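You operate a simulated robot arm through the tools that you are given. There is no shell and no other tool. Be economical: measure what you need, move in short steps, check, and stop when the job is done.

Carry out the task below with a simulated robot arm. There is one attempt and no reset: what you move stays moved.

Task
Shut the bottom drawer of the seal bench. Take the seal coil from the low shelf of the seal bench and leave it on top of the blue cover. Take the grease jar and put it in the middle wide cell of the low green tray. Take the door hinge c on the top of the kit bench and put it away on the top of the nutrunner bench. Put the wheel chock on the top of the trim bench. Any order will do. Set down upright: grease jar, door hinge C, wheel chock.

Only the result counts: the job must be done as asked and must still hold three seconds after the hand-in. Knocking over, shifting, dropping, spilling or breaking anything else fails it. Lids that push on must go on centred and level and be pressed home; caps that screw on are set level and turned clockwise until they are tight.

Robot
A 7-joint arm with a two-finger gripper on a trunk, on a base that drives. Base frame: it is fixed to the floor where the robot stands at the start and does not move with it; the origin is under the middle of the robot, x ahead of it, y to its left, z up. Lengths are in mm, angles in rad, forces in N, time in s.
With the tool pointing down near the work surface it reaches from about 100 to 440 mm from the robot's upright axis, wherever it stands. Its first joint turns from -2.496 to 2.496 rad. Places, roughly: blue cover (29x33x5 cm) [3900, 1000, 200]; bottom drawer of the seal bench [700, -100, 600]; door hinge C [5250, 5750, 750]; grease jar [5250, 2500, 1000]; middle wide cell of the low green tray (38x21 cm) [1860, 3600, 660]; seal coil (17x17x3 cm) [0, -900, 300]; top of the nutrunner bench [-600, -2200, 800]; top of the trim bench [5700, 2400, 900]; wheel chock (11x8x13 cm) [3500, 5200, 300]. Payload 1.47 kg.
Tool frame: the origin (TCP) lies between the finger pads and is the grasp point; the fingertips stand 16 mm ahead of it; z points along the fingers, y is the line along which they close. Largest opening 87 mm; the body of the gripper starts 55 mm behind the TCP.
Orientation is told as [roll, pitch, yaw] about the base's x, y, z axes, in that order, counted from this pose: with the fingers straight down and closing along the base's y, the tool's x points along the base's -x, its y along +y and its z along -z.

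Tools
- The arm moves only by the tool drive_tool. Its argument "deltas" is a list of rows, each an object (a shift or turn left out is 0, a gripper value left out holds the last) with "dp": the shift along the base's x, y, z in units of 20 mm (1.0 is 20 mm), a list of three; "angular": the turn, a rotation vector about the base's x, y, z in units of 4 degrees (1.0 is 4 degrees), a list of three; "jaw": the opening in per cent of the stroke, from 0 (shut) to 100 (fully open). In form: [{"dp": [tx, ty, tz], "angular": [ax, ay, az], "jaw": jaw}, ...]. A call has 1 to 10 rows; each row shifts and turns the commanded pose from where the row before left it. A call with a number of a shift or a turn outside -1 to 1 is refused whole. Each row takes 0.2 s and may step no farther than 50 mm and 0.15 rad from the row before; otherwise, or with a gripper value out of range, the whole call is refused. Where a pose cannot be reached the arm comes as near as it can. A force on the tool above 40 N (or 10 N above the force at the start of the call, whichever is more), or a blocked arm, ends the call early, and 0.2 s more pass. The fingers move at their own pace (about 45 mm/s each) and stop on an object; they squeeze with about 28 N. The grip force told is the motor's: it shows also when the fingers shut on nothing. Time passes only in rows, and 0.2 s behind the last, so rows that do not move let the fingers close. The reply holds the time, the measured pose of the TCP, the force on the tool along the base axes, the opening and the grip force, in the units named above and with some noise, with the torque about the TCP (base axes, N m) and any sound that the robot's microphone picked up, and new pictures: "pictures" is both (left out), scene, wrist or none.
- Cameras (640 x 400 px; columns grow to the right, rows downward): "scene" is now at [107.4, -53.5, 1189.6]; the picture's right is [-0.82, -0.57, 0.00], its down [-0.49, 0.71, -0.50] and it looks along [0.28, -0.41, -0.87] (base axes); focal length 257 px, centre (320, 200). "wrist" rides on the gripper at [73, 12, -90] in the tool frame; the picture's right is [-0.16, 0.99, 0.00], its down [-0.72, -0.12, -0.68] and it looks along [-0.67, -0.11, 0.73] (tool axes); focal length 247 px, centre (320, 200). There is no depth. A picture from a camera that has moved, and an enlarged one, comes with that camera's place and axes in the base frame and with its lens.
- slide_trunk(by): slides the trunk up (or, below 0, down) by that many mm; the arm and the scene camera ride with it, the base frame stays. It gives what a move gives, with no picture.
- steer(legs): drives the robot by 1 to 6 legs, each [ahead, left, turn to the left] in mm, mm and rad, along the robot's own axes; the way and the turn of a leg run together, so that a leg with both is an arc; at most 1500 mm and 3.142 rad a leg. The arm and the cameras ride along, it lands a little off, and it stops where it bumps. It gives what a move gives, and a new picture of the scene camera.
- pan_tilt(pan, tilt): turns the head with the scene camera to pan (to the left, within 1.501 rad either way) and tilt (down, from -0.506 to 1.204), counted from straight ahead of the robot. It gives what a move gives, and a new picture of the scene camera.
- enlarge(camera, box): a new picture of the part [left, top, right, bottom] of that camera's present view, enlarged. No time passes.
- close_job(): hands the job in; it is judged then, once.

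Go step by step. Nothing tells you exact positions but the pictures and the camera data: compare them with the known pose of the tool, close in by small moves and look again before you grip or let go. The budget is 165 turns and 260 pictures, counting those below and the enlarged ones. Unless the task says otherwise, let go and move clear before handing in, and close with one line.

The tools are called after "Emit:" as a command line: name --argument value ..., lists and objects as JSON in quotes. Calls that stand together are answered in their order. drive_tool: Moves the arm, as the interface text tells. Its arguments: {"type":"object","properties":{"deltas":{"type":"array","items":{"type":"object","properties":{"dp":{"type":"array","items":{"type":"number"}},"angular":{"type":"array","items":{"type":"number"}},"jaw":{"type":"number"}}}},"pictures":{"type":"string","enum":["both","scene","wrist","none"]}},"required":["deltas"]} The other tools are called the same way: slide_trunk (by) slides the trunk up or down; steer (legs) drives the base; pan_tilt (pan, tilt) turns the head that bears the scene camera; enlarge (camera, box) takes an enlarged picture of a part of a camera's view; close_job () hands the job in.

At the start:

```text
t: 0.0
tool_pos: [226.3, -256.7, 831.1]
tcp_rot: [0.0, -0.001, 0.001]
contact_force: [-0.4, 0.2, 0.1]
ft_torque: [-0.01, -0.02, 0.04]
grip_width: 87.1
grip_force: 0.1
trunk travel left (down, up): [-545.0, 695.0]
robot x, y, heading: [-1.4, -0.7, -0.003]
head pan, tilt: [-0.576, 1.114]
```

scene: 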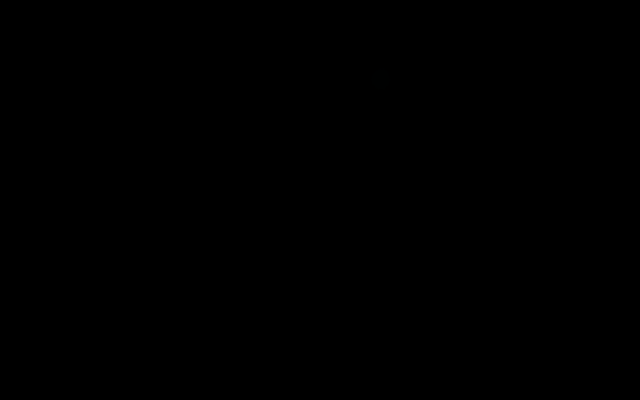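
wrist: 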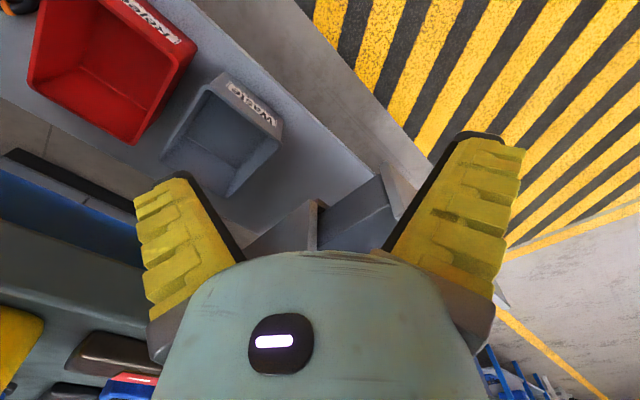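

The scene picture is black, perhaps because the view is blocked. I'll turn the head to look around.

Emit:
pan_tilt --pan 0 --tilt 0.5

Emit:
pan_tilt --pan -1.2 --tilt 0.5

```text
t: 1.0
tool_pos: [226.2, -256.5, 830.2]
tcp_rot: [-0.001, 0.0, -0.001]
contact_force: [0.0, -1.1, -0.1]
ft_torque: [0.0, -0.02, -0.02]
grip_width: 87.0
grip_force: 0.1
trunk travel left (down, up): [-545.0, 695.0]
robot x, y, heading: [-0.5, 2.0, 0.005]
head pan, tilt: [0.0, 0.499]
camera scene: at [108.3, -54.5, 1190.9], right [-0.82, -0.57, 0.0], down [-0.49, 0.71, -0.51], along [0.29, -0.42, -0.86], focal length 257 px, centre (320, 200)
```

scene: 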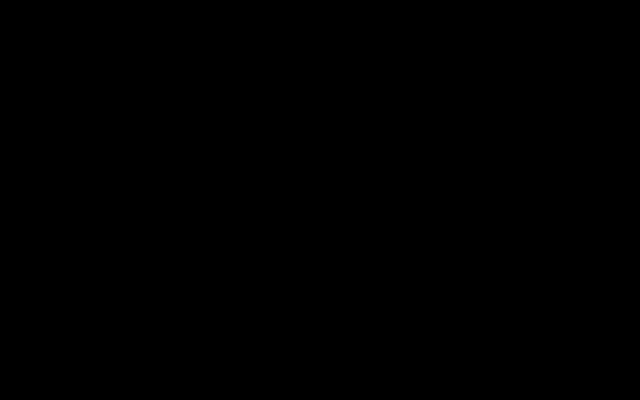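

```text
t: 2.4
tool_pos: [225.0, -256.3, 830.6]
tcp_rot: [-0.001, 0.0, 0.0]
contact_force: [0.3, 0.1, 0.0]
ft_torque: [-0.02, -0.04, 0.02]
grip_width: 86.7
grip_force: 0.0
trunk travel left (down, up): [-545.0, 695.0]
robot x, y, heading: [0.8, -0.1, 0.004]
head pan, tilt: [-1.201, 0.499]
camera scene: at [102.8, -83.6, 1234.1], right [-0.93, -0.36, 0.0], down [-0.17, 0.45, -0.88], along [0.32, -0.82, -0.48], focal length 257 px, centre (320, 200)
```

scene: 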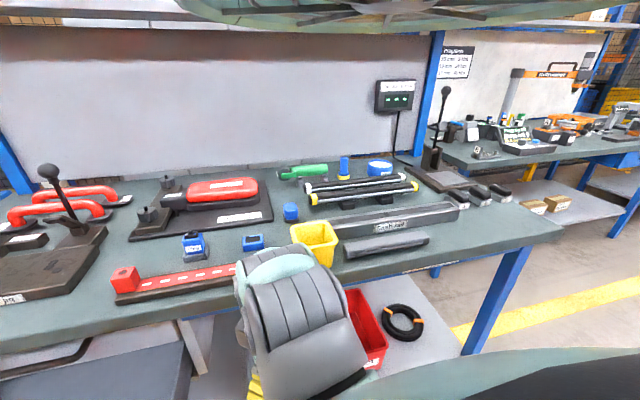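

Emit:
pan_tilt --pan -0.4 --tilt 0.75

Emit:
pan_tilt --pan 0.5 --tilt 0.25

Emit:
pan_tilt --pan 1.4 --tilt 0.25

```text
t: 3.5
tool_pos: [226.1, -256.8, 830.2]
tcp_rot: [0.0, -0.001, 0.0]
contact_force: [-0.2, 0.8, 0.1]
ft_torque: [0.03, 0.0, -0.02]
grip_width: 87.0
grip_force: 0.2
trunk travel left (down, up): [-545.0, 695.0]
robot x, y, heading: [0.9, 1.0, 0.003]
head pan, tilt: [-0.4, 0.75]
camera scene: at [118.2, -70.2, 1219.5], right [-0.83, -0.56, 0.0], down [-0.35, 0.51, -0.79], along [0.44, -0.65, -0.62], focal length 257 px, centre (320, 200)
```

scene: 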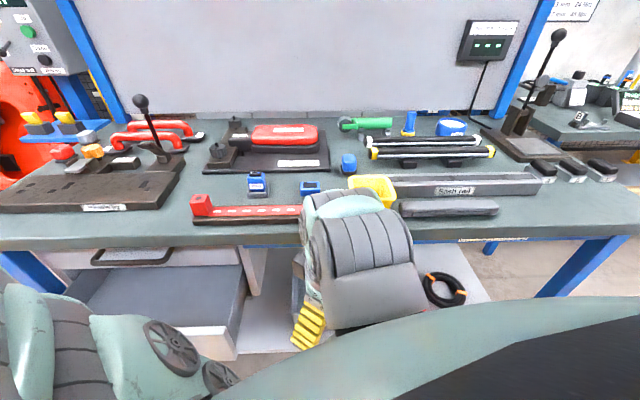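

```text
t: 4.7
tool_pos: [227.0, -256.7, 830.3]
tcp_rot: [-0.001, 0.0, -0.003]
contact_force: [-0.3, 0.1, -0.1]
ft_torque: [0.01, -0.01, -0.04]
grip_width: 87.2
grip_force: 0.0
trunk travel left (down, up): [-545.0, 695.0]
robot x, y, heading: [-1.3, -2.7, 0.003]
head pan, tilt: [0.499, 0.25]
camera scene: at [122.7, -75.6, 1250.0], right [-0.82, -0.57, 0.0], down [-0.18, 0.27, -0.95], along [0.54, -0.78, -0.32], focal length 257 px, centre (320, 200)
```

scene: 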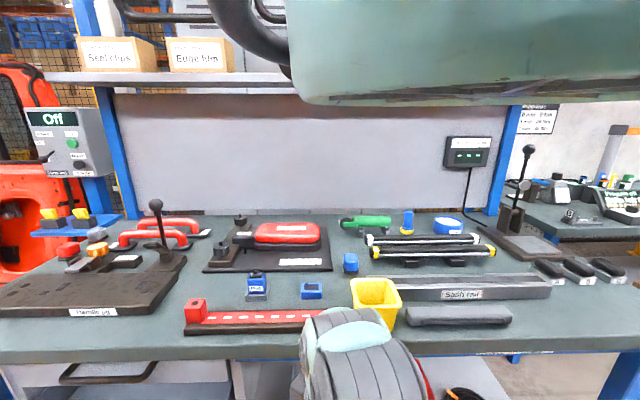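

```text
t: 5.9
tool_pos: [225.7, -256.5, 830.6]
tcp_rot: [0.0, 0.001, 0.003]
contact_force: [-0.9, -1.6, 0.2]
ft_torque: [0.0, 0.01, 0.0]
grip_width: 87.0
grip_force: 0.1
trunk travel left (down, up): [-545.0, 695.0]
robot x, y, heading: [-1.8, -0.1, 0.004]
head pan, tilt: [1.4, 0.25]
camera scene: at [122.7, -75.6, 1250.8], right [-0.82, -0.57, 0.0], down [-0.18, 0.26, -0.95], along [0.54, -0.78, -0.31], focal length 257 px, centre (320, 200)
```

scene: 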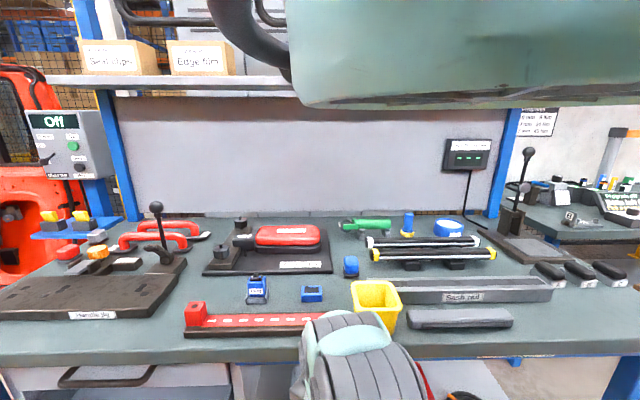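

The head follows tilt, but pan seems to stop at about -0.97. The bottom drawer sits under the left half of the bench and is pulled out. I'll turn the base to face the bench and check the head again.

Emit:
steer --legs '[[0, 0, -0.93]]'

Emit:
pan_tilt --pan 0.4 --tilt 0.8

```text
t: 8.7
tool_pos: [-68.2, -336.2, 829.9]
tcp_rot: [-0.001, 0.001, -0.924]
contact_force: [0.1, 0.4, -0.7]
ft_torque: [-0.05, 0.0, -0.03]
grip_width: 86.8
grip_force: 0.0
trunk travel left (down, up): [-545.0, 695.0]
robot x, y, heading: [2.1, 0.2, -0.92]
head pan, tilt: [1.4, 0.25]
camera scene: at [13.1, -143.4, 1252.7], right [-0.95, 0.31, 0.0], down [0.09, 0.28, -0.96], along [-0.3, -0.91, -0.29], focal length 257 px, centre (320, 200)
```

scene: 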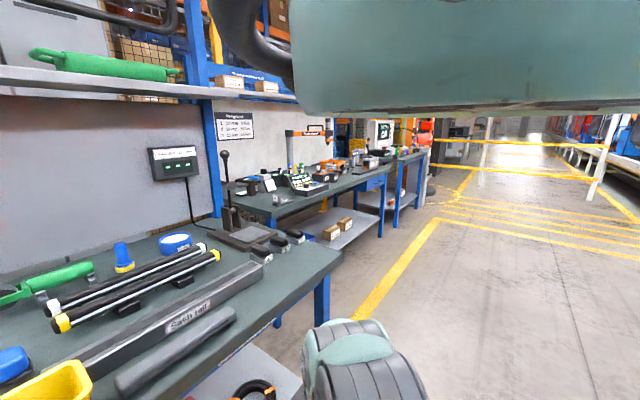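

```text
t: 10.0
tool_pos: [-68.6, -335.6, 829.9]
tcp_rot: [0.0, -0.002, -0.925]
contact_force: [-0.4, 0.0, -0.6]
ft_torque: [-0.02, -0.03, 0.02]
grip_width: 86.9
grip_force: 0.1
trunk travel left (down, up): [-545.0, 695.0]
robot x, y, heading: [-2.7, -0.4, -0.922]
head pan, tilt: [0.4, 0.799]
camera scene: at [14.9, -134.3, 1214.7], right [-0.95, 0.32, 0.0], down [0.21, 0.62, -0.75], along [-0.24, -0.71, -0.66], focal length 257 px, centre (320, 200)
```

scene: 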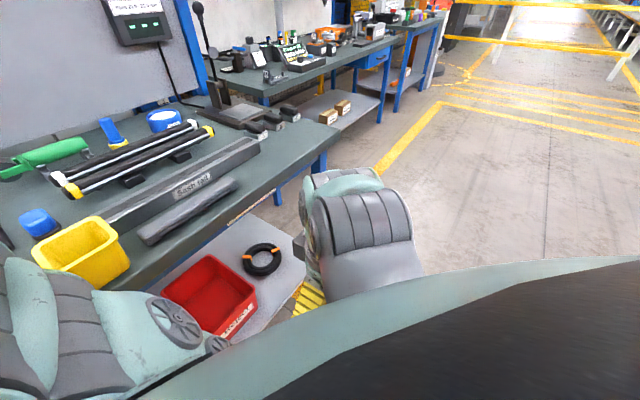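

The head can't turn left of about -0.97 rad, so I'll work with the benches to the robot's right. I'll turn back and move along the bench toward the drawer.

Emit:
steer --legs '[[0, 0, 0.92], [281, 208, 0]]'

```text
t: 14.6
tool_pos: [505.1, -49.9, 830.6]
tcp_rot: [-0.001, 0.0, -0.004]
contact_force: [0.0, 0.7, -0.5]
ft_torque: [-0.01, 0.01, -0.01]
grip_width: 86.8
grip_force: 0.1
trunk travel left (down, up): [-545.0, 695.0]
robot x, y, heading: [279.5, 208.7, -0.007]
head pan, tilt: [0.4, 0.799]
camera scene: at [396.1, 139.9, 1213.2], right [-0.83, -0.56, 0.0], down [-0.38, 0.56, -0.74], along [0.41, -0.61, -0.67], focal length 257 px, centre (320, 200)
```

scene: 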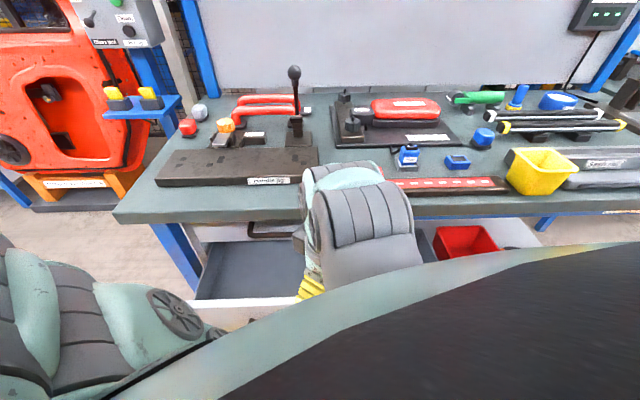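

The drawer is right in front of the arm, with its front panel about 80–100 mm beyond the tool. I'll back off a little, shut the fingers, and lower the trunk.

Emit:
steer --legs '[[-50, 67, 0]]'

Emit:
slide_trunk --by -200

Emit:
drive_tool --deltas '[{"jaw": 0}, {"jaw": 0}, {"jaw": 0}, {"jaw": 0}, {"jaw": 0}]'

```text
t: 15.7
tool_pos: [455.8, 18.8, 831.4]
tcp_rot: [0.001, 0.0, -0.003]
contact_force: [-0.2, 0.1, 0.2]
ft_torque: [-0.02, -0.01, 0.0]
grip_width: 86.9
grip_force: 0.0
trunk travel left (down, up): [-545.0, 695.0]
robot x, y, heading: [230.1, 274.8, -0.003]
head pan, tilt: [0.4, 0.799]
camera scene: at [346.2, 207.3, 1212.9], right [-0.83, -0.56, 0.0], down [-0.38, 0.56, -0.74], along [0.41, -0.61, -0.68], focal length 257 px, centre (320, 200)
```

scene: 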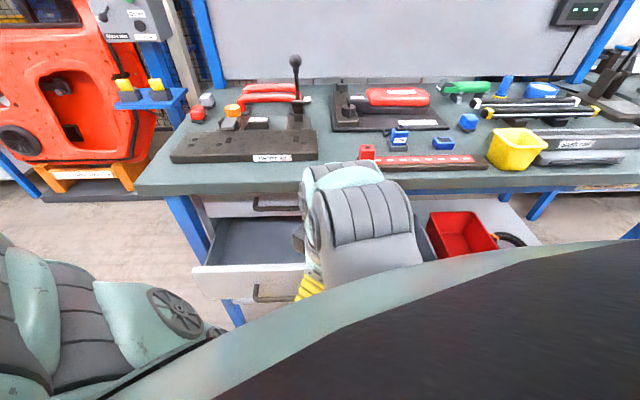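

```text
t: 17.9
tool_pos: [454.4, 18.6, 631.1]
tcp_rot: [0.001, 0.0, -0.004]
contact_force: [-0.1, 0.6, 0.1]
ft_torque: [-0.02, -0.01, 0.02]
grip_width: 87.1
grip_force: 0.2
trunk travel left (down, up): [-345.0, 895.0]
robot x, y, heading: [230.9, 275.3, -0.001]
head pan, tilt: [0.4, 0.799]
```

```text
t: 19.1
tool_pos: [454.9, 18.7, 630.1]
tcp_rot: [0.0, 0.001, -0.003]
contact_force: [0.2, 0.6, 0.3]
ft_torque: [0.01, 0.02, 0.03]
grip_width: 0.0
grip_force: 15.1
trunk travel left (down, up): [-345.0, 895.0]
robot x, y, heading: [231.6, 274.2, -0.003]
head pan, tilt: [0.4, 0.799]
camera scene: at [346.2, 207.3, 1012.4], right [-0.83, -0.56, 0.0], down [-0.38, 0.56, -0.73], along [0.41, -0.61, -0.68], focal length 257 px, centre (320, 200)
camera wrist: at [382.8, 30.3, 720.5], right [0.16, 0.99, 0.0], down [0.72, -0.12, 0.68], along [0.67, -0.11, -0.73], focal length 247 px, centre (320, 200)
```

scene: 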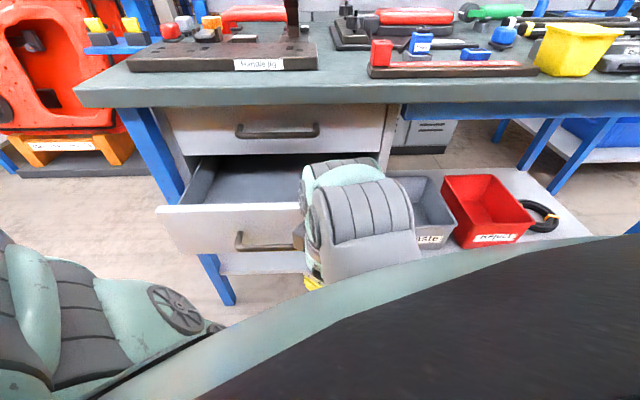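
wrist: 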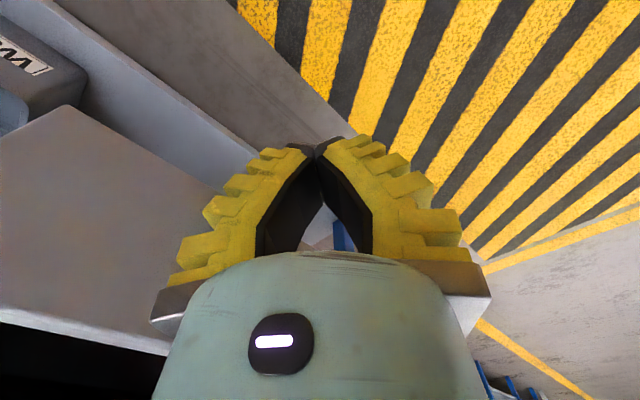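

From two pictures I put the drawer front at about 394 mm from the start axis toward the bench, with its top at z≈678 and its centre about 75 mm to my left. I'll turn the tool to face the bench and tilt it so the fingertips lead.

Emit:
drive_tool --deltas '[{"angular": [0, 0, -1]}, {"angular": [0, 0, -1]}, {"angular": [0, 0, -1]}, {"angular": [0, 0, -1]}, {"angular": [0, 0, -1]}, {"angular": [0, 0, -1]}, {"angular": [0, 0, -1]}, {"angular": [0, 0, -1]}, {"angular": [0, 0, -1]}, {"angular": [0, 0, -1]}]' --pictures "none"

Emit:
drive_tool --deltas '[{"angular": [0, 0, -1]}, {"angular": [0, 0, -1]}, {"angular": [0, 0, -1]}, {"angular": [0, 0, -0.4]}, {"angular": [-1, -0.74, 0]}, {"angular": [-1, -0.74, 0]}, {"angular": [-1, -0.74, 0]}, {"angular": [-1, -0.74, 0]}, {"angular": [-1, -0.74, 0]}, {"angular": [-1, -0.74, 0]}]'

```text
t: 21.3
tool_pos: [455.0, 18.9, 630.7]
tcp_rot: [0.001, 0.001, -0.702]
contact_force: [-0.6, -0.4, 0.5]
ft_torque: [-0.02, -0.02, -0.01]
grip_width: 0.1
grip_force: 27.7
trunk travel left (down, up): [-345.0, 895.0]
robot x, y, heading: [229.0, 274.5, -0.002]
head pan, tilt: [0.4, 0.799]
```

```text
t: 23.7
tool_pos: [499.6, -14.0, 670.9]
tcp_rot: [0.07, -0.347, -0.878]
contact_force: [0.3, -0.1, 0.2]
ft_torque: [0.01, 0.01, 0.0]
grip_width: 0.0
grip_force: 28.5
out of reach, approached as far as the arm can: row 6, 7, 8, 9, 10
trunk travel left (down, up): [-345.0, 895.0]
robot x, y, heading: [230.1, 277.9, -0.003]
head pan, tilt: [0.4, 0.799]
stopped in row 10: the arm was blocked; the commanded pose is now the measured one
camera scene: at [345.1, 209.0, 1008.8], right [-0.83, -0.56, 0.0], down [-0.4, 0.59, -0.7], along [0.39, -0.58, -0.71], focal length 257 px, centre (320, 200)
camera wrist: at [441.2, 65.4, 732.0], right [0.84, 0.53, 0.12], down [0.16, -0.45, 0.88], along [0.52, -0.71, -0.47], focal length 247 px, centre (320, 200)
```

scene: 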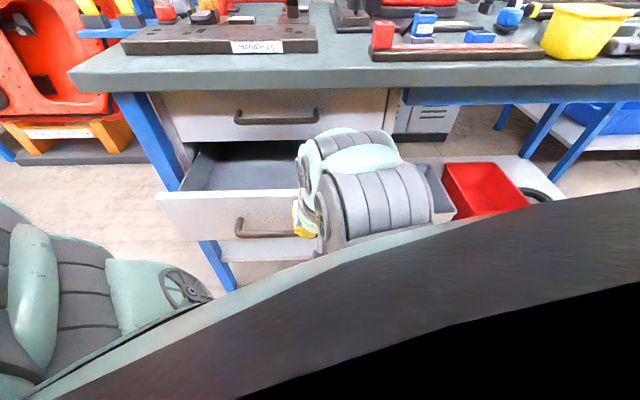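
wrist: 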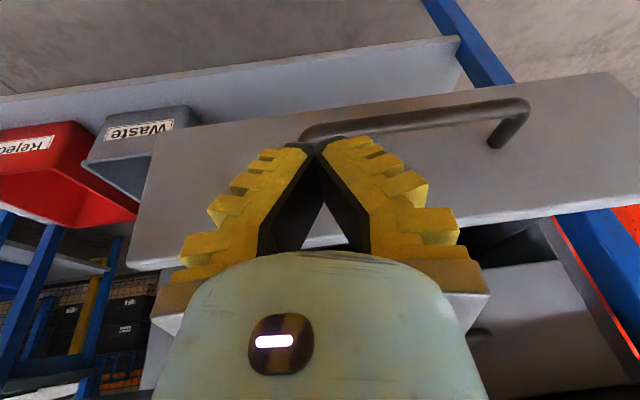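

The tool is tilted about 22°, which is enough for the fingertips to lead. I'll lower to handle height, centre on the drawer, and check.

Emit:
slide_trunk --by -55

Emit:
steer --legs '[[46, 34, 0]]'

Emit:
drive_tool --deltas '[{"jaw": 0}]' --pictures "wrist"

```text
t: 24.6
tool_pos: [500.8, -14.9, 617.2]
tcp_rot: [0.069, -0.347, -0.877]
contact_force: [0.5, 0.4, -0.8]
ft_torque: [0.0, 0.0, 0.02]
grip_width: 0.4
grip_force: 27.1
trunk travel left (down, up): [-290.0, 950.0]
robot x, y, heading: [233.6, 277.4, -0.006]
head pan, tilt: [0.4, 0.799]
```

```text
t: 25.6
tool_pos: [545.8, 18.5, 618.6]
tcp_rot: [0.066, -0.346, -0.878]
contact_force: [1.2, 0.2, -0.3]
ft_torque: [-0.01, -0.02, 0.0]
grip_width: 0.0
grip_force: 27.8
trunk travel left (down, up): [-290.0, 950.0]
robot x, y, heading: [276.1, 307.2, -0.002]
head pan, tilt: [0.4, 0.799]
camera scene: at [390.4, 242.8, 953.7], right [-0.83, -0.56, 0.0], down [-0.4, 0.59, -0.7], along [0.39, -0.58, -0.71], focal length 257 px, centre (320, 200)
```

scene: 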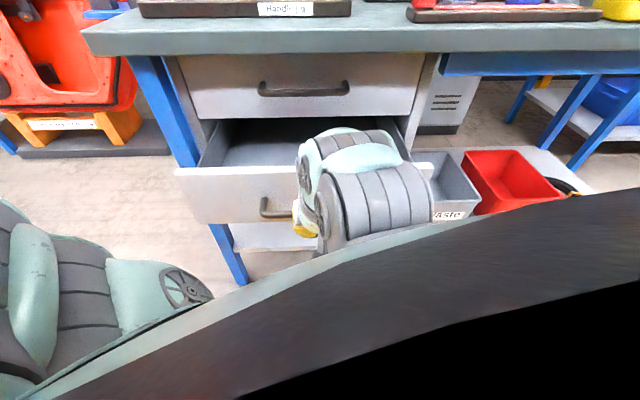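

```text
t: 26.0
tool_pos: [545.1, 19.0, 617.8]
tcp_rot: [0.068, -0.347, -0.876]
contact_force: [0.2, 0.1, -0.1]
ft_torque: [0.02, -0.02, -0.02]
grip_width: 0.0
grip_force: 27.8
trunk travel left (down, up): [-290.0, 950.0]
robot x, y, heading: [275.3, 310.4, -0.002]
head pan, tilt: [0.4, 0.799]
camera wrist: at [486.1, 98.6, 677.0], right [0.84, 0.53, 0.12], down [0.17, -0.45, 0.88], along [0.52, -0.71, -0.47], focal length 247 px, centre (320, 200)
```

wrist: 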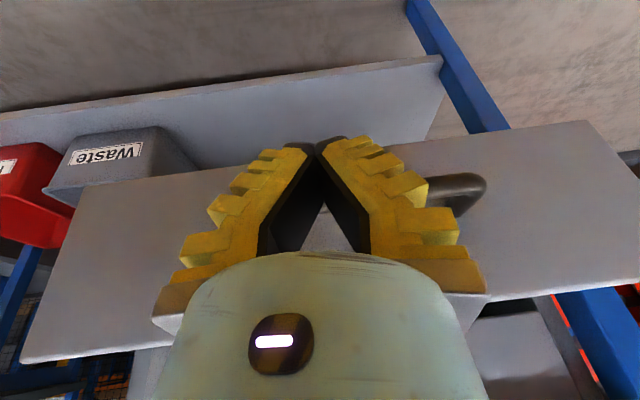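

The fingers are in front of the handle. I'll push by driving the base straight at the bench.

Emit:
steer --legs '[[48, -64, 0]]'

Emit:
steer --legs '[[42, -56, 0]]'

```text
t: 27.0
tool_pos: [592.9, -44.3, 616.8]
tcp_rot: [0.068, -0.347, -0.878]
contact_force: [0.2, 0.1, 0.9]
ft_torque: [0.0, 0.01, -0.01]
grip_width: 0.0
grip_force: 28.1
trunk travel left (down, up): [-290.0, 950.0]
robot x, y, heading: [321.8, 246.0, -0.004]
head pan, tilt: [0.4, 0.799]
camera scene: at [438.0, 179.4, 953.7], right [-0.83, -0.56, 0.0], down [-0.4, 0.59, -0.7], along [0.39, -0.58, -0.71], focal length 257 px, centre (320, 200)
```

scene: 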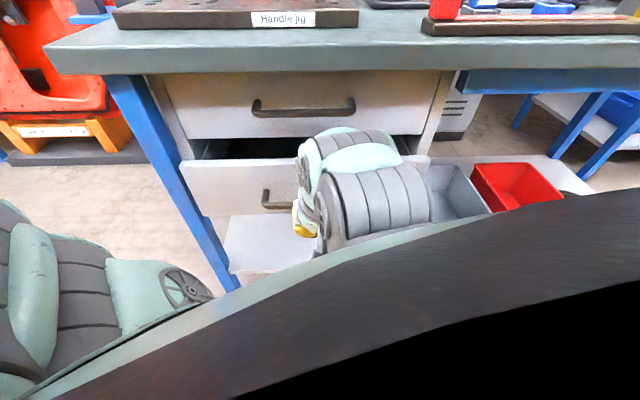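

```text
t: 28.1
tool_pos: [634.4, -99.4, 618.1]
tcp_rot: [0.07, -0.347, -0.876]
contact_force: [0.6, -0.3, -0.2]
ft_torque: [0.04, 0.05, -0.03]
grip_width: 0.2
grip_force: 27.8
trunk travel left (down, up): [-290.0, 950.0]
robot x, y, heading: [365.0, 189.5, -0.005]
head pan, tilt: [0.4, 0.799]
camera scene: at [478.9, 123.9, 953.7], right [-0.83, -0.56, 0.0], down [-0.4, 0.59, -0.7], along [0.39, -0.58, -0.71], focal length 257 px, centre (320, 200)
```

scene: 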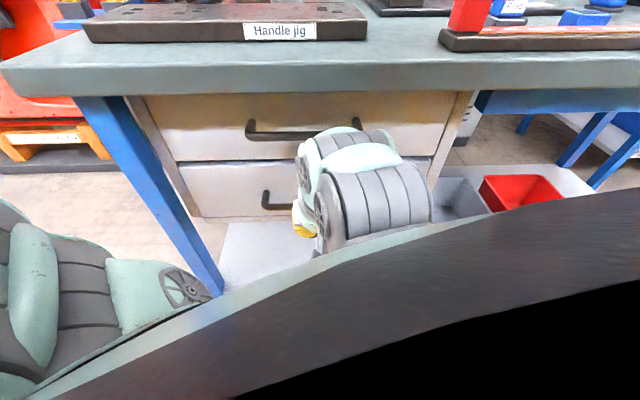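

The drawer looks nearly flush. I'll press on with small arm moves until the force shows it's at its stop.

Emit:
drive_tool --deltas '[{"dp": [0.18, -0.24, 0]}, {"dp": [0.18, -0.24, 0]}, {"dp": [0.18, -0.24, 0]}, {"dp": [0.18, -0.24, 0]}]' --pictures "both"

```text
t: 29.1
tool_pos: [649.4, -119.7, 617.9]
tcp_rot: [0.07, -0.349, -0.875]
contact_force: [0.9, -1.0, 0.6]
ft_torque: [0.03, -0.02, 0.02]
grip_width: 0.2
grip_force: 27.9
trunk travel left (down, up): [-290.0, 950.0]
robot x, y, heading: [370.2, 188.1, -0.002]
head pan, tilt: [0.4, 0.799]
camera scene: at [479.2, 123.4, 953.8], right [-0.83, -0.56, 0.0], down [-0.4, 0.59, -0.7], along [0.39, -0.58, -0.71], focal length 257 px, centre (320, 200)
camera wrist: at [590.6, -39.8, 676.9], right [0.84, 0.54, 0.12], down [0.16, -0.45, 0.88], along [0.52, -0.72, -0.46], focal length 247 px, centre (320, 200)
```

scene: 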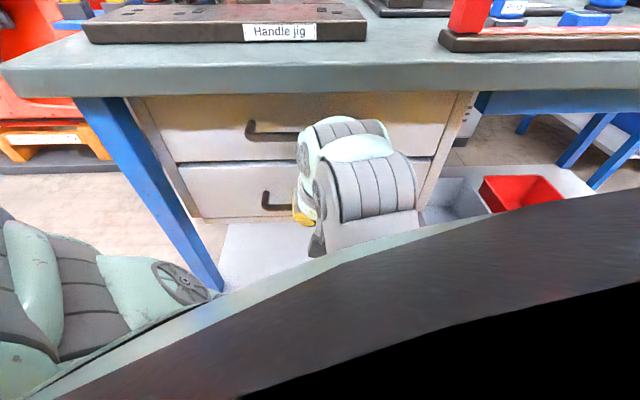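
wrist: 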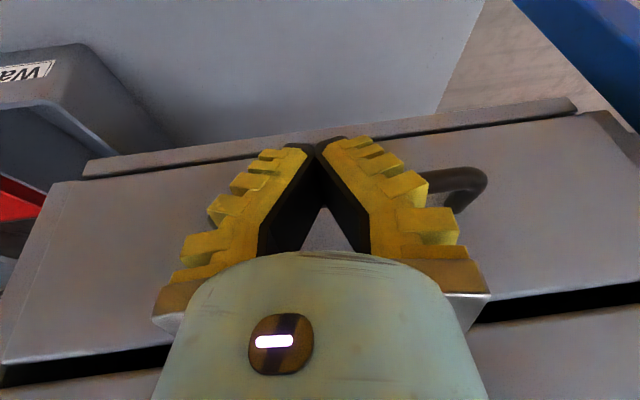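

Emit:
drive_tool --deltas '[{"dp": [0.18, -0.24, 0]}, {"dp": [0.18, -0.24, 0]}, {"dp": [0.18, -0.24, 0]}, {"dp": [0.18, -0.24, 0]}]' --pictures "both"

```text
t: 29.9
tool_pos: [653.2, -122.2, 611.9]
tcp_rot: [0.071, -0.327, -0.876]
contact_force: [-11.5, 20.0, 5.5]
ft_torque: [-0.04, 0.09, -0.37]
grip_width: 0.0
grip_force: 27.0
trunk travel left (down, up): [-290.0, 950.0]
robot x, y, heading: [366.3, 193.6, -0.003]
head pan, tilt: [0.4, 0.799]
stopped in row 3: the force on the tool passed its limit at 47 N (the readings are from after the stop); the commanded pose is now the measured one
camera scene: at [475.8, 129.4, 953.1], right [-0.83, -0.56, 0.0], down [-0.4, 0.59, -0.7], along [0.39, -0.58, -0.72], focal length 257 px, centre (320, 200)
camera wrist: at [594.4, -43.4, 674.7], right [0.84, 0.53, 0.12], down [0.18, -0.47, 0.87], along [0.52, -0.71, -0.49], focal length 247 px, centre (320, 200)
```

scene: 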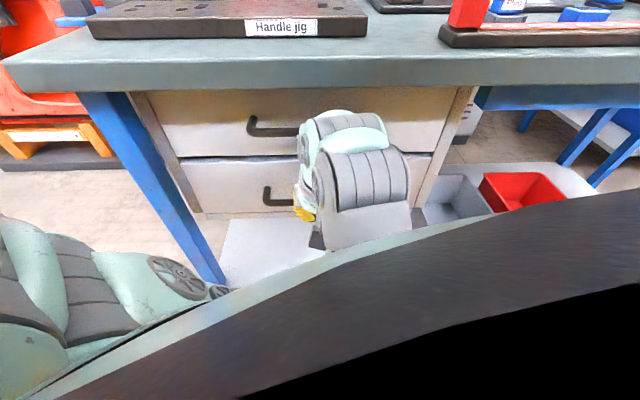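
wrist: 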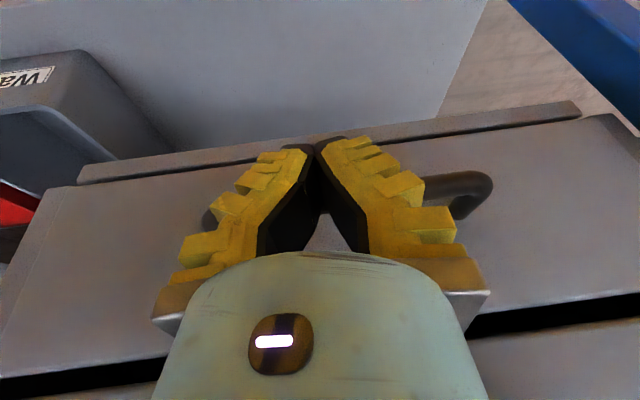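

The push met 47 N with the drawer flush, so it's shut. I'll back off and put the tool upright again.

Emit:
drive_tool --deltas '[{"dp": [-0.5, 0.7, 0]}, {"dp": [-0.5, 0.7, 0]}, {"dp": [-0.5, 0.7, 0]}, {"dp": [-0.5, 0.7, 0], "angular": [1, 0.74, 0]}, {"dp": [-0.5, 0.7, 0], "angular": [1, 0.74, 0]}, {"angular": [1, 0.74, 0]}, {"angular": [0.7, 0.6, 0]}]' --pictures "scene"

```text
t: 31.4
tool_pos: [618.6, -57.7, 607.6]
tcp_rot: [0.088, -0.029, -0.874]
contact_force: [-0.2, -0.1, -0.5]
ft_torque: [0.0, 0.02, -0.02]
grip_width: 0.1
grip_force: 28.3
out of reach, approached as far as the arm can: row 3, 7
trunk travel left (down, up): [-290.0, 950.0]
robot x, y, heading: [363.7, 190.8, -0.005]
head pan, tilt: [0.4, 0.799]
camera scene: at [478.6, 124.7, 953.3], right [-0.83, -0.56, 0.0], down [-0.4, 0.59, -0.7], along [0.39, -0.58, -0.72], focal length 257 px, centre (320, 200)
```

scene: 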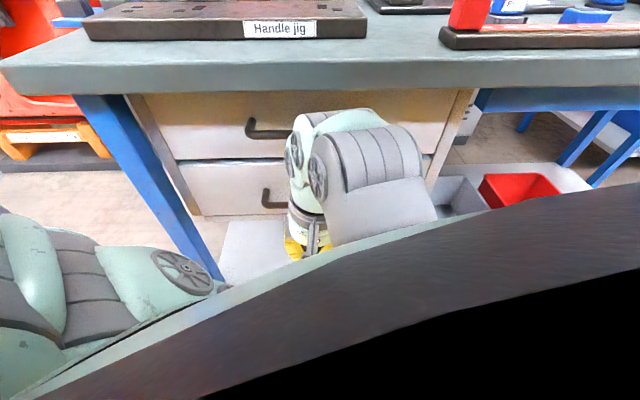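

Emit:
steer --legs '[[-119, 161, 0], [-683, -506, 0]]'

Emit:
slide_trunk --by -100

Emit:
drive_tool --deltas '[{"angular": [0, 0.3, 0], "jaw": 100}, {"angular": [-0.9, 0.4, 0], "jaw": 100}, {"jaw": 100}, {"jaw": 100}, {"jaw": 100}]' --pictures "both"

```text
t: 37.2
tool_pos: [-188.3, -397.1, 605.1]
tcp_rot: [0.085, -0.026, -0.878]
contact_force: [0.1, 0.9, 0.6]
ft_torque: [0.0, 0.0, -0.04]
grip_width: 0.0
grip_force: 28.6
trunk travel left (down, up): [-290.0, 950.0]
robot x, y, heading: [-438.7, -150.2, -0.018]
head pan, tilt: [0.4, 0.799]
camera scene: at [-326.8, -214.0, 953.4], right [-0.83, -0.55, 0.0], down [-0.39, 0.6, -0.7], along [0.39, -0.58, -0.71], focal length 257 px, centre (320, 200)
```

scene: 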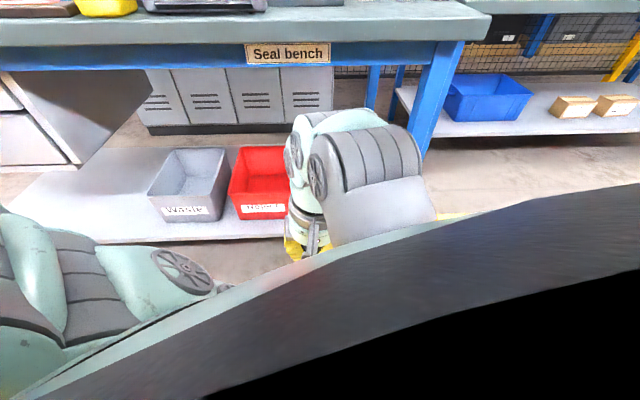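

```text
t: 38.5
tool_pos: [-187.2, -397.5, 506.1]
tcp_rot: [0.085, -0.03, -0.876]
contact_force: [0.3, -0.5, -0.1]
ft_torque: [-0.01, -0.01, 0.01]
grip_width: 0.0
grip_force: 27.9
trunk travel left (down, up): [-190.0, 1050.0]
robot x, y, heading: [-441.8, -145.3, -0.007]
head pan, tilt: [0.4, 0.799]
```

```text
t: 39.7
tool_pos: [-182.7, -406.3, 507.7]
tcp_rot: [0.007, -0.044, -0.876]
contact_force: [-1.0, 0.4, -0.1]
ft_torque: [-0.03, 0.0, 0.04]
grip_width: 87.3
grip_force: 0.2
out of reach, approached as far as the arm can: row 2
trunk travel left (down, up): [-190.0, 1050.0]
robot x, y, heading: [-445.2, -147.4, -0.006]
head pan, tilt: [0.4, 0.799]
camera scene: at [-326.7, -214.2, 853.6], right [-0.83, -0.55, 0.0], down [-0.39, 0.59, -0.7], along [0.39, -0.58, -0.71], focal length 257 px, centre (320, 200)
camera wrist: at [-223.0, -340.5, 595.0], right [0.86, 0.51, 0.01], down [0.35, -0.61, 0.71], along [0.37, -0.61, -0.7], focal length 247 px, centre (320, 200)
```

scene: 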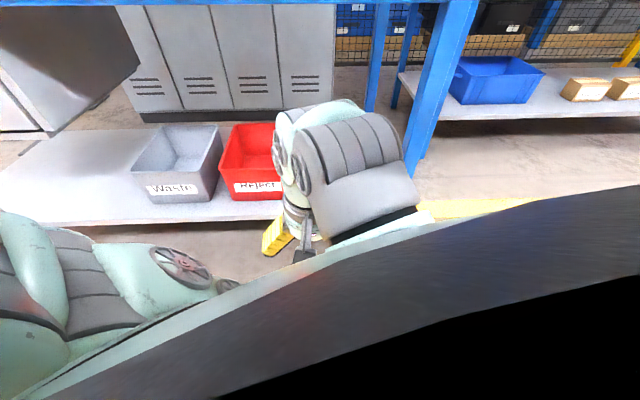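
wrist: 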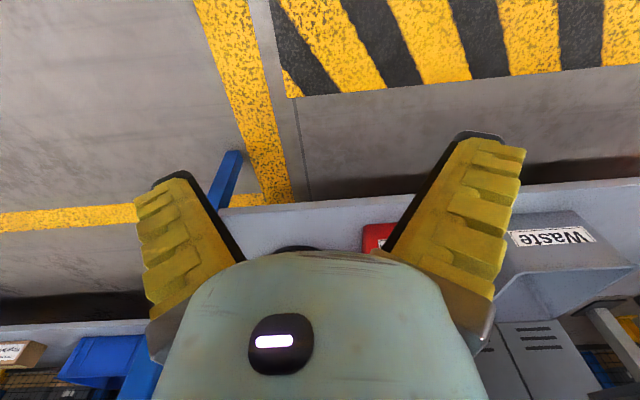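

The drawer is shut. I put the coil at about (25, -858, 285). Before reaching under the bench I'll check what part of the robot sits above the camera.

Emit:
pan_tilt --pan -1.0 --tilt -0.3

Emit:
pan_tilt --pan -1.5 --tilt 0.6

```text
t: 41.2
tool_pos: [-183.1, -405.1, 508.0]
tcp_rot: [0.007, -0.043, -0.876]
contact_force: [0.4, 0.2, -0.5]
ft_torque: [0.0, -0.03, 0.0]
grip_width: 86.9
grip_force: 0.1
trunk travel left (down, up): [-190.0, 1050.0]
robot x, y, heading: [-438.1, -148.4, -0.011]
head pan, tilt: [-1.0, -0.3]
camera scene: at [-329.5, -213.2, 950.7], right [-0.85, -0.53, 0.0], down [0.16, -0.25, -0.96], along [0.51, -0.81, 0.29], focal length 257 px, centre (320, 200)
```

scene: 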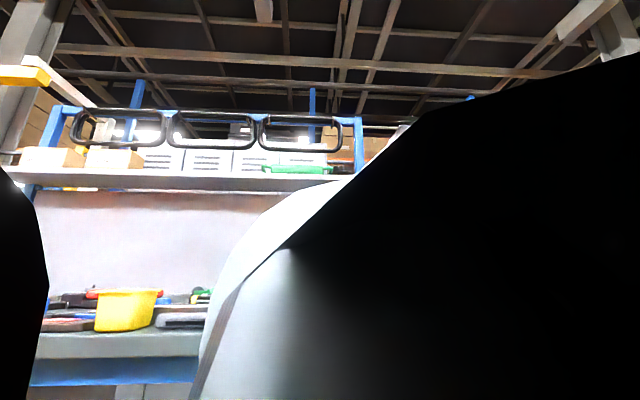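

```text
t: 42.4
tool_pos: [-182.5, -406.5, 508.4]
tcp_rot: [0.007, -0.044, -0.875]
contact_force: [0.5, 0.1, -0.2]
ft_torque: [-0.03, 0.0, 0.0]
grip_width: 86.9
grip_force: 0.1
trunk travel left (down, up): [-190.0, 1050.0]
robot x, y, heading: [-441.5, -148.3, -0.011]
head pan, tilt: [-1.499, 0.6]
camera scene: at [-366.0, -234.9, 870.1], right [-1.0, -0.06, 0.0], down [-0.03, 0.56, -0.83], along [0.05, -0.82, -0.56], focal length 257 px, centre (320, 200)
```

scene: 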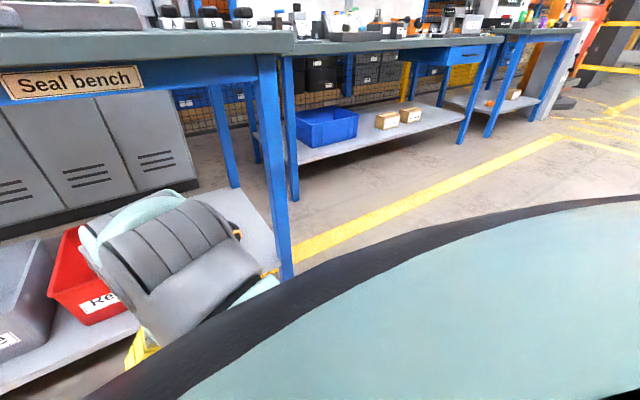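

I'll turn the tool 87° so the fingers can straddle the near side of the ring, then lower it.

Emit:
drive_tool --deltas '[{"angular": [0, 0, 1]}, {"angular": [0, 0, 1]}, {"angular": [0, 0, 1]}, {"angular": [0, 0, 1]}, {"angular": [0, 0, 1]}, {"angular": [0, 0, 1]}, {"angular": [0, 0, 1]}, {"angular": [0, 0, 1]}, {"angular": [0, 0, 1]}, {"angular": [0, 0, 1]}]' --pictures "none"

Emit:
drive_tool --deltas '[{"angular": [0, 0, 1]}, {"angular": [0, 0, 1]}, {"angular": [0, 0, 1]}, {"angular": [0, 0, 1]}, {"angular": [0, 0, 1]}, {"angular": [0, 0, 1]}, {"angular": [0, 0, 1]}, {"angular": [0, 0, 1]}, {"angular": [0, 0, 1]}, {"angular": [0, 0, 1]}]' --pictures "none"

Emit:
slide_trunk --by -140

Emit:
pan_tilt --pan -1.0 --tilt 0.6

```text
t: 44.6
tool_pos: [-182.9, -405.2, 507.7]
tcp_rot: [0.003, -0.046, -0.176]
contact_force: [0.7, -0.2, 0.0]
ft_torque: [0.01, -0.01, 0.0]
grip_width: 87.0
grip_force: 0.1
trunk travel left (down, up): [-190.0, 1050.0]
robot x, y, heading: [-440.5, -147.6, -0.012]
head pan, tilt: [-1.499, 0.6]
```

```text
t: 46.8
tool_pos: [-181.4, -397.3, 497.5]
tcp_rot: [-0.001, -0.046, 0.523]
contact_force: [-0.7, 0.8, -0.4]
ft_torque: [-0.03, 0.01, 0.0]
grip_width: 86.8
grip_force: 0.1
out of reach, approached as far as the arm can: row 3, 5, 7, 9
trunk travel left (down, up): [-190.0, 1050.0]
robot x, y, heading: [-441.7, -146.5, -0.016]
head pan, tilt: [-1.499, 0.6]
```

```text
t: 48.5
tool_pos: [-182.0, -396.0, 358.5]
tcp_rot: [0.0, -0.045, 0.521]
contact_force: [-0.1, 0.7, 0.4]
ft_torque: [0.0, -0.02, 0.0]
grip_width: 87.0
grip_force: 0.1
trunk travel left (down, up): [-50.0, 1190.0]
robot x, y, heading: [-440.4, -147.9, -0.01]
head pan, tilt: [-1.499, 0.6]
```

```text
t: 49.4
tool_pos: [-181.9, -396.6, 359.1]
tcp_rot: [-0.002, -0.046, 0.52]
contact_force: [0.0, 0.2, -0.2]
ft_torque: [-0.02, -0.01, 0.01]
grip_width: 87.1
grip_force: 0.1
trunk travel left (down, up): [-50.0, 1190.0]
robot x, y, heading: [-442.1, -150.0, -0.005]
head pan, tilt: [-1.0, 0.6]
camera scene: at [-324.6, -221.5, 730.0], right [-0.85, -0.53, 0.0], down [-0.3, 0.48, -0.83], along [0.44, -0.7, -0.56], focal length 257 px, centre (320, 200)
```

scene: 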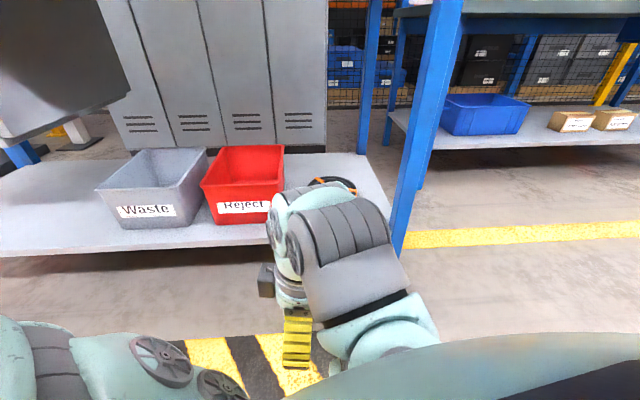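

The coil's far rim shows behind the wrist. I'll move in under the bench step by step.

Emit:
steer --legs '[[-91, -67, 0], [143, -193, 0]]'

Emit:
drive_tool --deltas '[{"angular": [0, 0.6, 0]}]' --pictures "wrist"

```text
t: 52.0
tool_pos: [-170.4, -599.2, 347.2]
tcp_rot: [0.033, -0.044, 0.512]
contact_force: [-0.8, 0.0, -1.4]
ft_torque: [0.0, -0.03, 0.0]
grip_width: 86.9
grip_force: 0.0
trunk travel left (down, up): [-50.0, 1190.0]
robot x, y, heading: [-400.7, -392.0, -0.019]
head pan, tilt: [-1.0, 0.6]
stopped in leg 2: the robot was blocked; the commanded pose is now the measured one
camera scene: at [-306.5, -434.2, 726.0], right [-0.85, -0.53, 0.0], down [-0.31, 0.5, -0.81], along [0.42, -0.68, -0.59], focal length 257 px, centre (320, 200)
```

scene: 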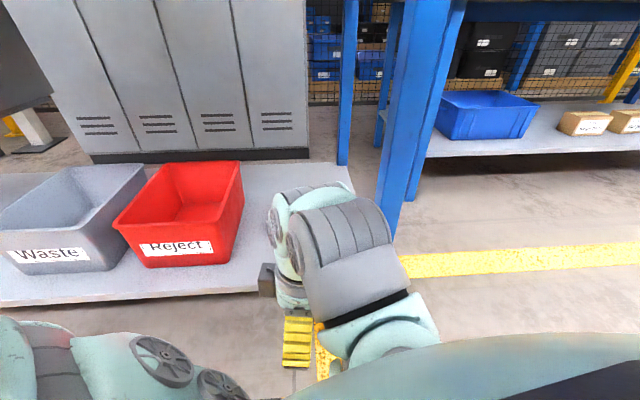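

```text
t: 52.6
tool_pos: [-170.8, -600.1, 346.6]
tcp_rot: [0.03, -0.043, 0.513]
contact_force: [-0.3, 0.3, 0.4]
ft_torque: [0.03, 0.0, 0.04]
grip_width: 87.0
grip_force: 0.1
trunk travel left (down, up): [-50.0, 1190.0]
robot x, y, heading: [-399.2, -393.4, -0.012]
head pan, tilt: [-1.0, 0.6]
stopped in row 1: the arm was blocked; the commanded pose is now the measured one
camera wrist: at [-242.2, -629.6, 433.9], right [-0.35, 0.94, 0.04], down [0.67, 0.22, 0.71], along [0.65, 0.27, -0.71], focal length 247 px, centre (320, 200)
```

wrist: 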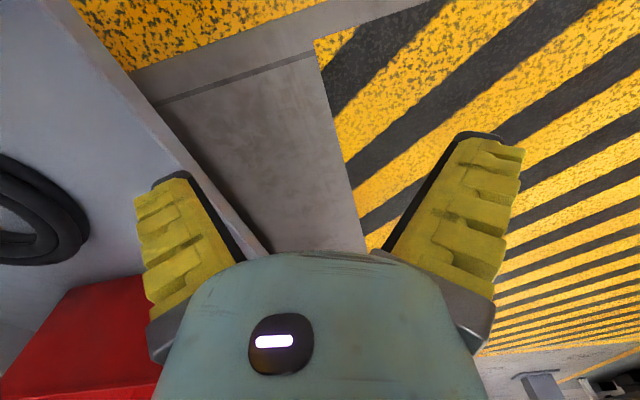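

The robot was blocked, so something is touching the bench. I'll look up to find out what.

Emit:
steer --legs '[[-12, 16, 0]]'

Emit:
pan_tilt --pan -1.0 --tilt -0.1

Emit:
pan_tilt --pan -1.0 --tilt 1.0

```text
t: 53.4
tool_pos: [-167.1, -604.8, 352.5]
tcp_rot: [0.018, -0.046, 0.514]
contact_force: [-0.3, -0.1, 0.3]
ft_torque: [-0.04, 0.03, 0.0]
grip_width: 87.0
grip_force: 0.0
trunk travel left (down, up): [-50.0, 1190.0]
robot x, y, heading: [-409.5, -379.4, -0.018]
head pan, tilt: [-1.0, 0.6]
camera scene: at [-305.9, -435.8, 727.7], right [-0.85, -0.53, 0.0], down [-0.31, 0.49, -0.81], along [0.43, -0.69, -0.58], focal length 257 px, centre (320, 200)
```

scene: 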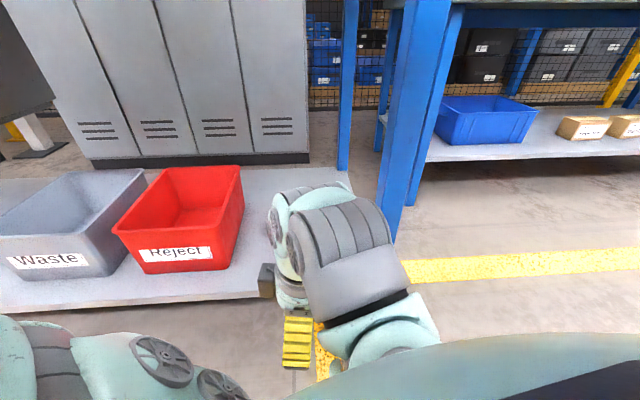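

```text
t: 54.5
tool_pos: [-168.7, -606.0, 353.7]
tcp_rot: [0.018, -0.044, 0.514]
contact_force: [0.7, 0.7, -0.1]
ft_torque: [0.02, 0.04, 0.02]
grip_width: 86.9
grip_force: 0.1
trunk travel left (down, up): [-50.0, 1190.0]
robot x, y, heading: [-415.3, -377.2, -0.013]
head pan, tilt: [-1.0, -0.099]
camera scene: at [-306.0, -435.8, 792.3], right [-0.85, -0.53, 0.0], down [0.04, -0.07, -1.0], along [0.53, -0.85, 0.08], focal length 257 px, centre (320, 200)
```

scene: 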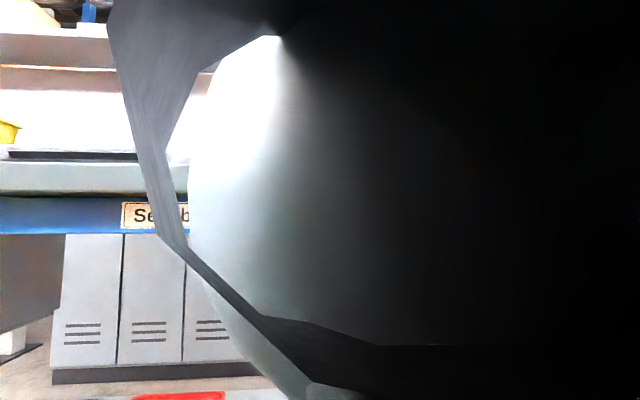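

```text
t: 55.8
tool_pos: [-166.1, -606.1, 353.1]
tcp_rot: [0.018, -0.046, 0.512]
contact_force: [0.5, -0.4, -1.2]
ft_torque: [-0.01, 0.01, 0.01]
grip_width: 86.6
grip_force: 0.1
trunk travel left (down, up): [-50.0, 1190.0]
robot x, y, heading: [-412.6, -378.2, -0.014]
head pan, tilt: [-1.0, 1.0]
camera scene: at [-316.1, -419.6, 696.7], right [-0.85, -0.53, 0.0], down [-0.45, 0.72, -0.53], along [0.28, -0.45, -0.85], focal length 257 px, centre (320, 200)
```

scene: 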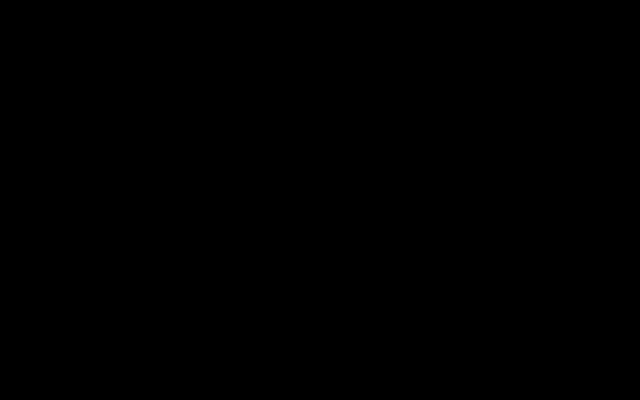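

Part of this is the arm and head leaning on each other. I'll swing the head clear to -1.5 and see whether the arm settles.

Emit:
pan_tilt --pan -1.5 --tilt 0.3

Emit:
drive_tool --deltas '[{"dp": [0, 0, 0.1]}]' --pictures "none"

```text
t: 56.9
tool_pos: [-167.2, -605.7, 352.8]
tcp_rot: [0.018, -0.045, 0.515]
contact_force: [0.2, -0.7, 0.0]
ft_torque: [-0.03, -0.02, 0.05]
grip_width: 87.1
grip_force: 0.1
trunk travel left (down, up): [-50.0, 1190.0]
robot x, y, heading: [-411.1, -378.9, -0.013]
head pan, tilt: [-1.499, 0.3]
camera scene: at [-347.0, -454.5, 755.7], right [-1.0, -0.06, 0.01], down [-0.03, 0.31, -0.95], along [0.05, -0.95, -0.31], focal length 257 px, centre (320, 200)
```

scene: 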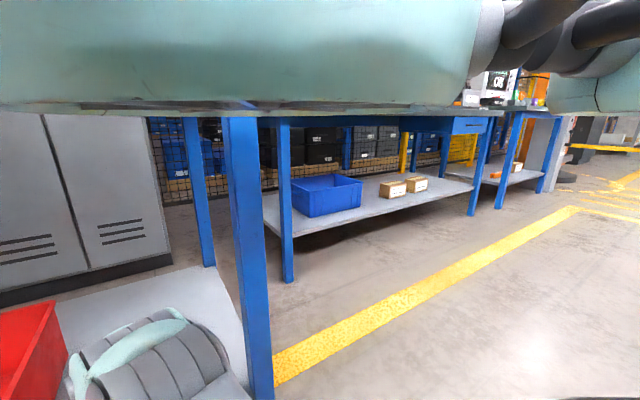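

```text
t: 57.5
tool_pos: [-166.9, -606.2, 355.0]
tcp_rot: [0.014, -0.048, 0.514]
contact_force: [-1.1, -0.7, -0.8]
ft_torque: [0.04, -0.02, 0.01]
grip_width: 87.0
grip_force: 0.0
trunk travel left (down, up): [-50.0, 1190.0]
robot x, y, heading: [-412.1, -377.8, -0.014]
head pan, tilt: [-1.499, 0.3]
stopped in row 1: the arm was blocked; the commanded pose is now the measured one
```

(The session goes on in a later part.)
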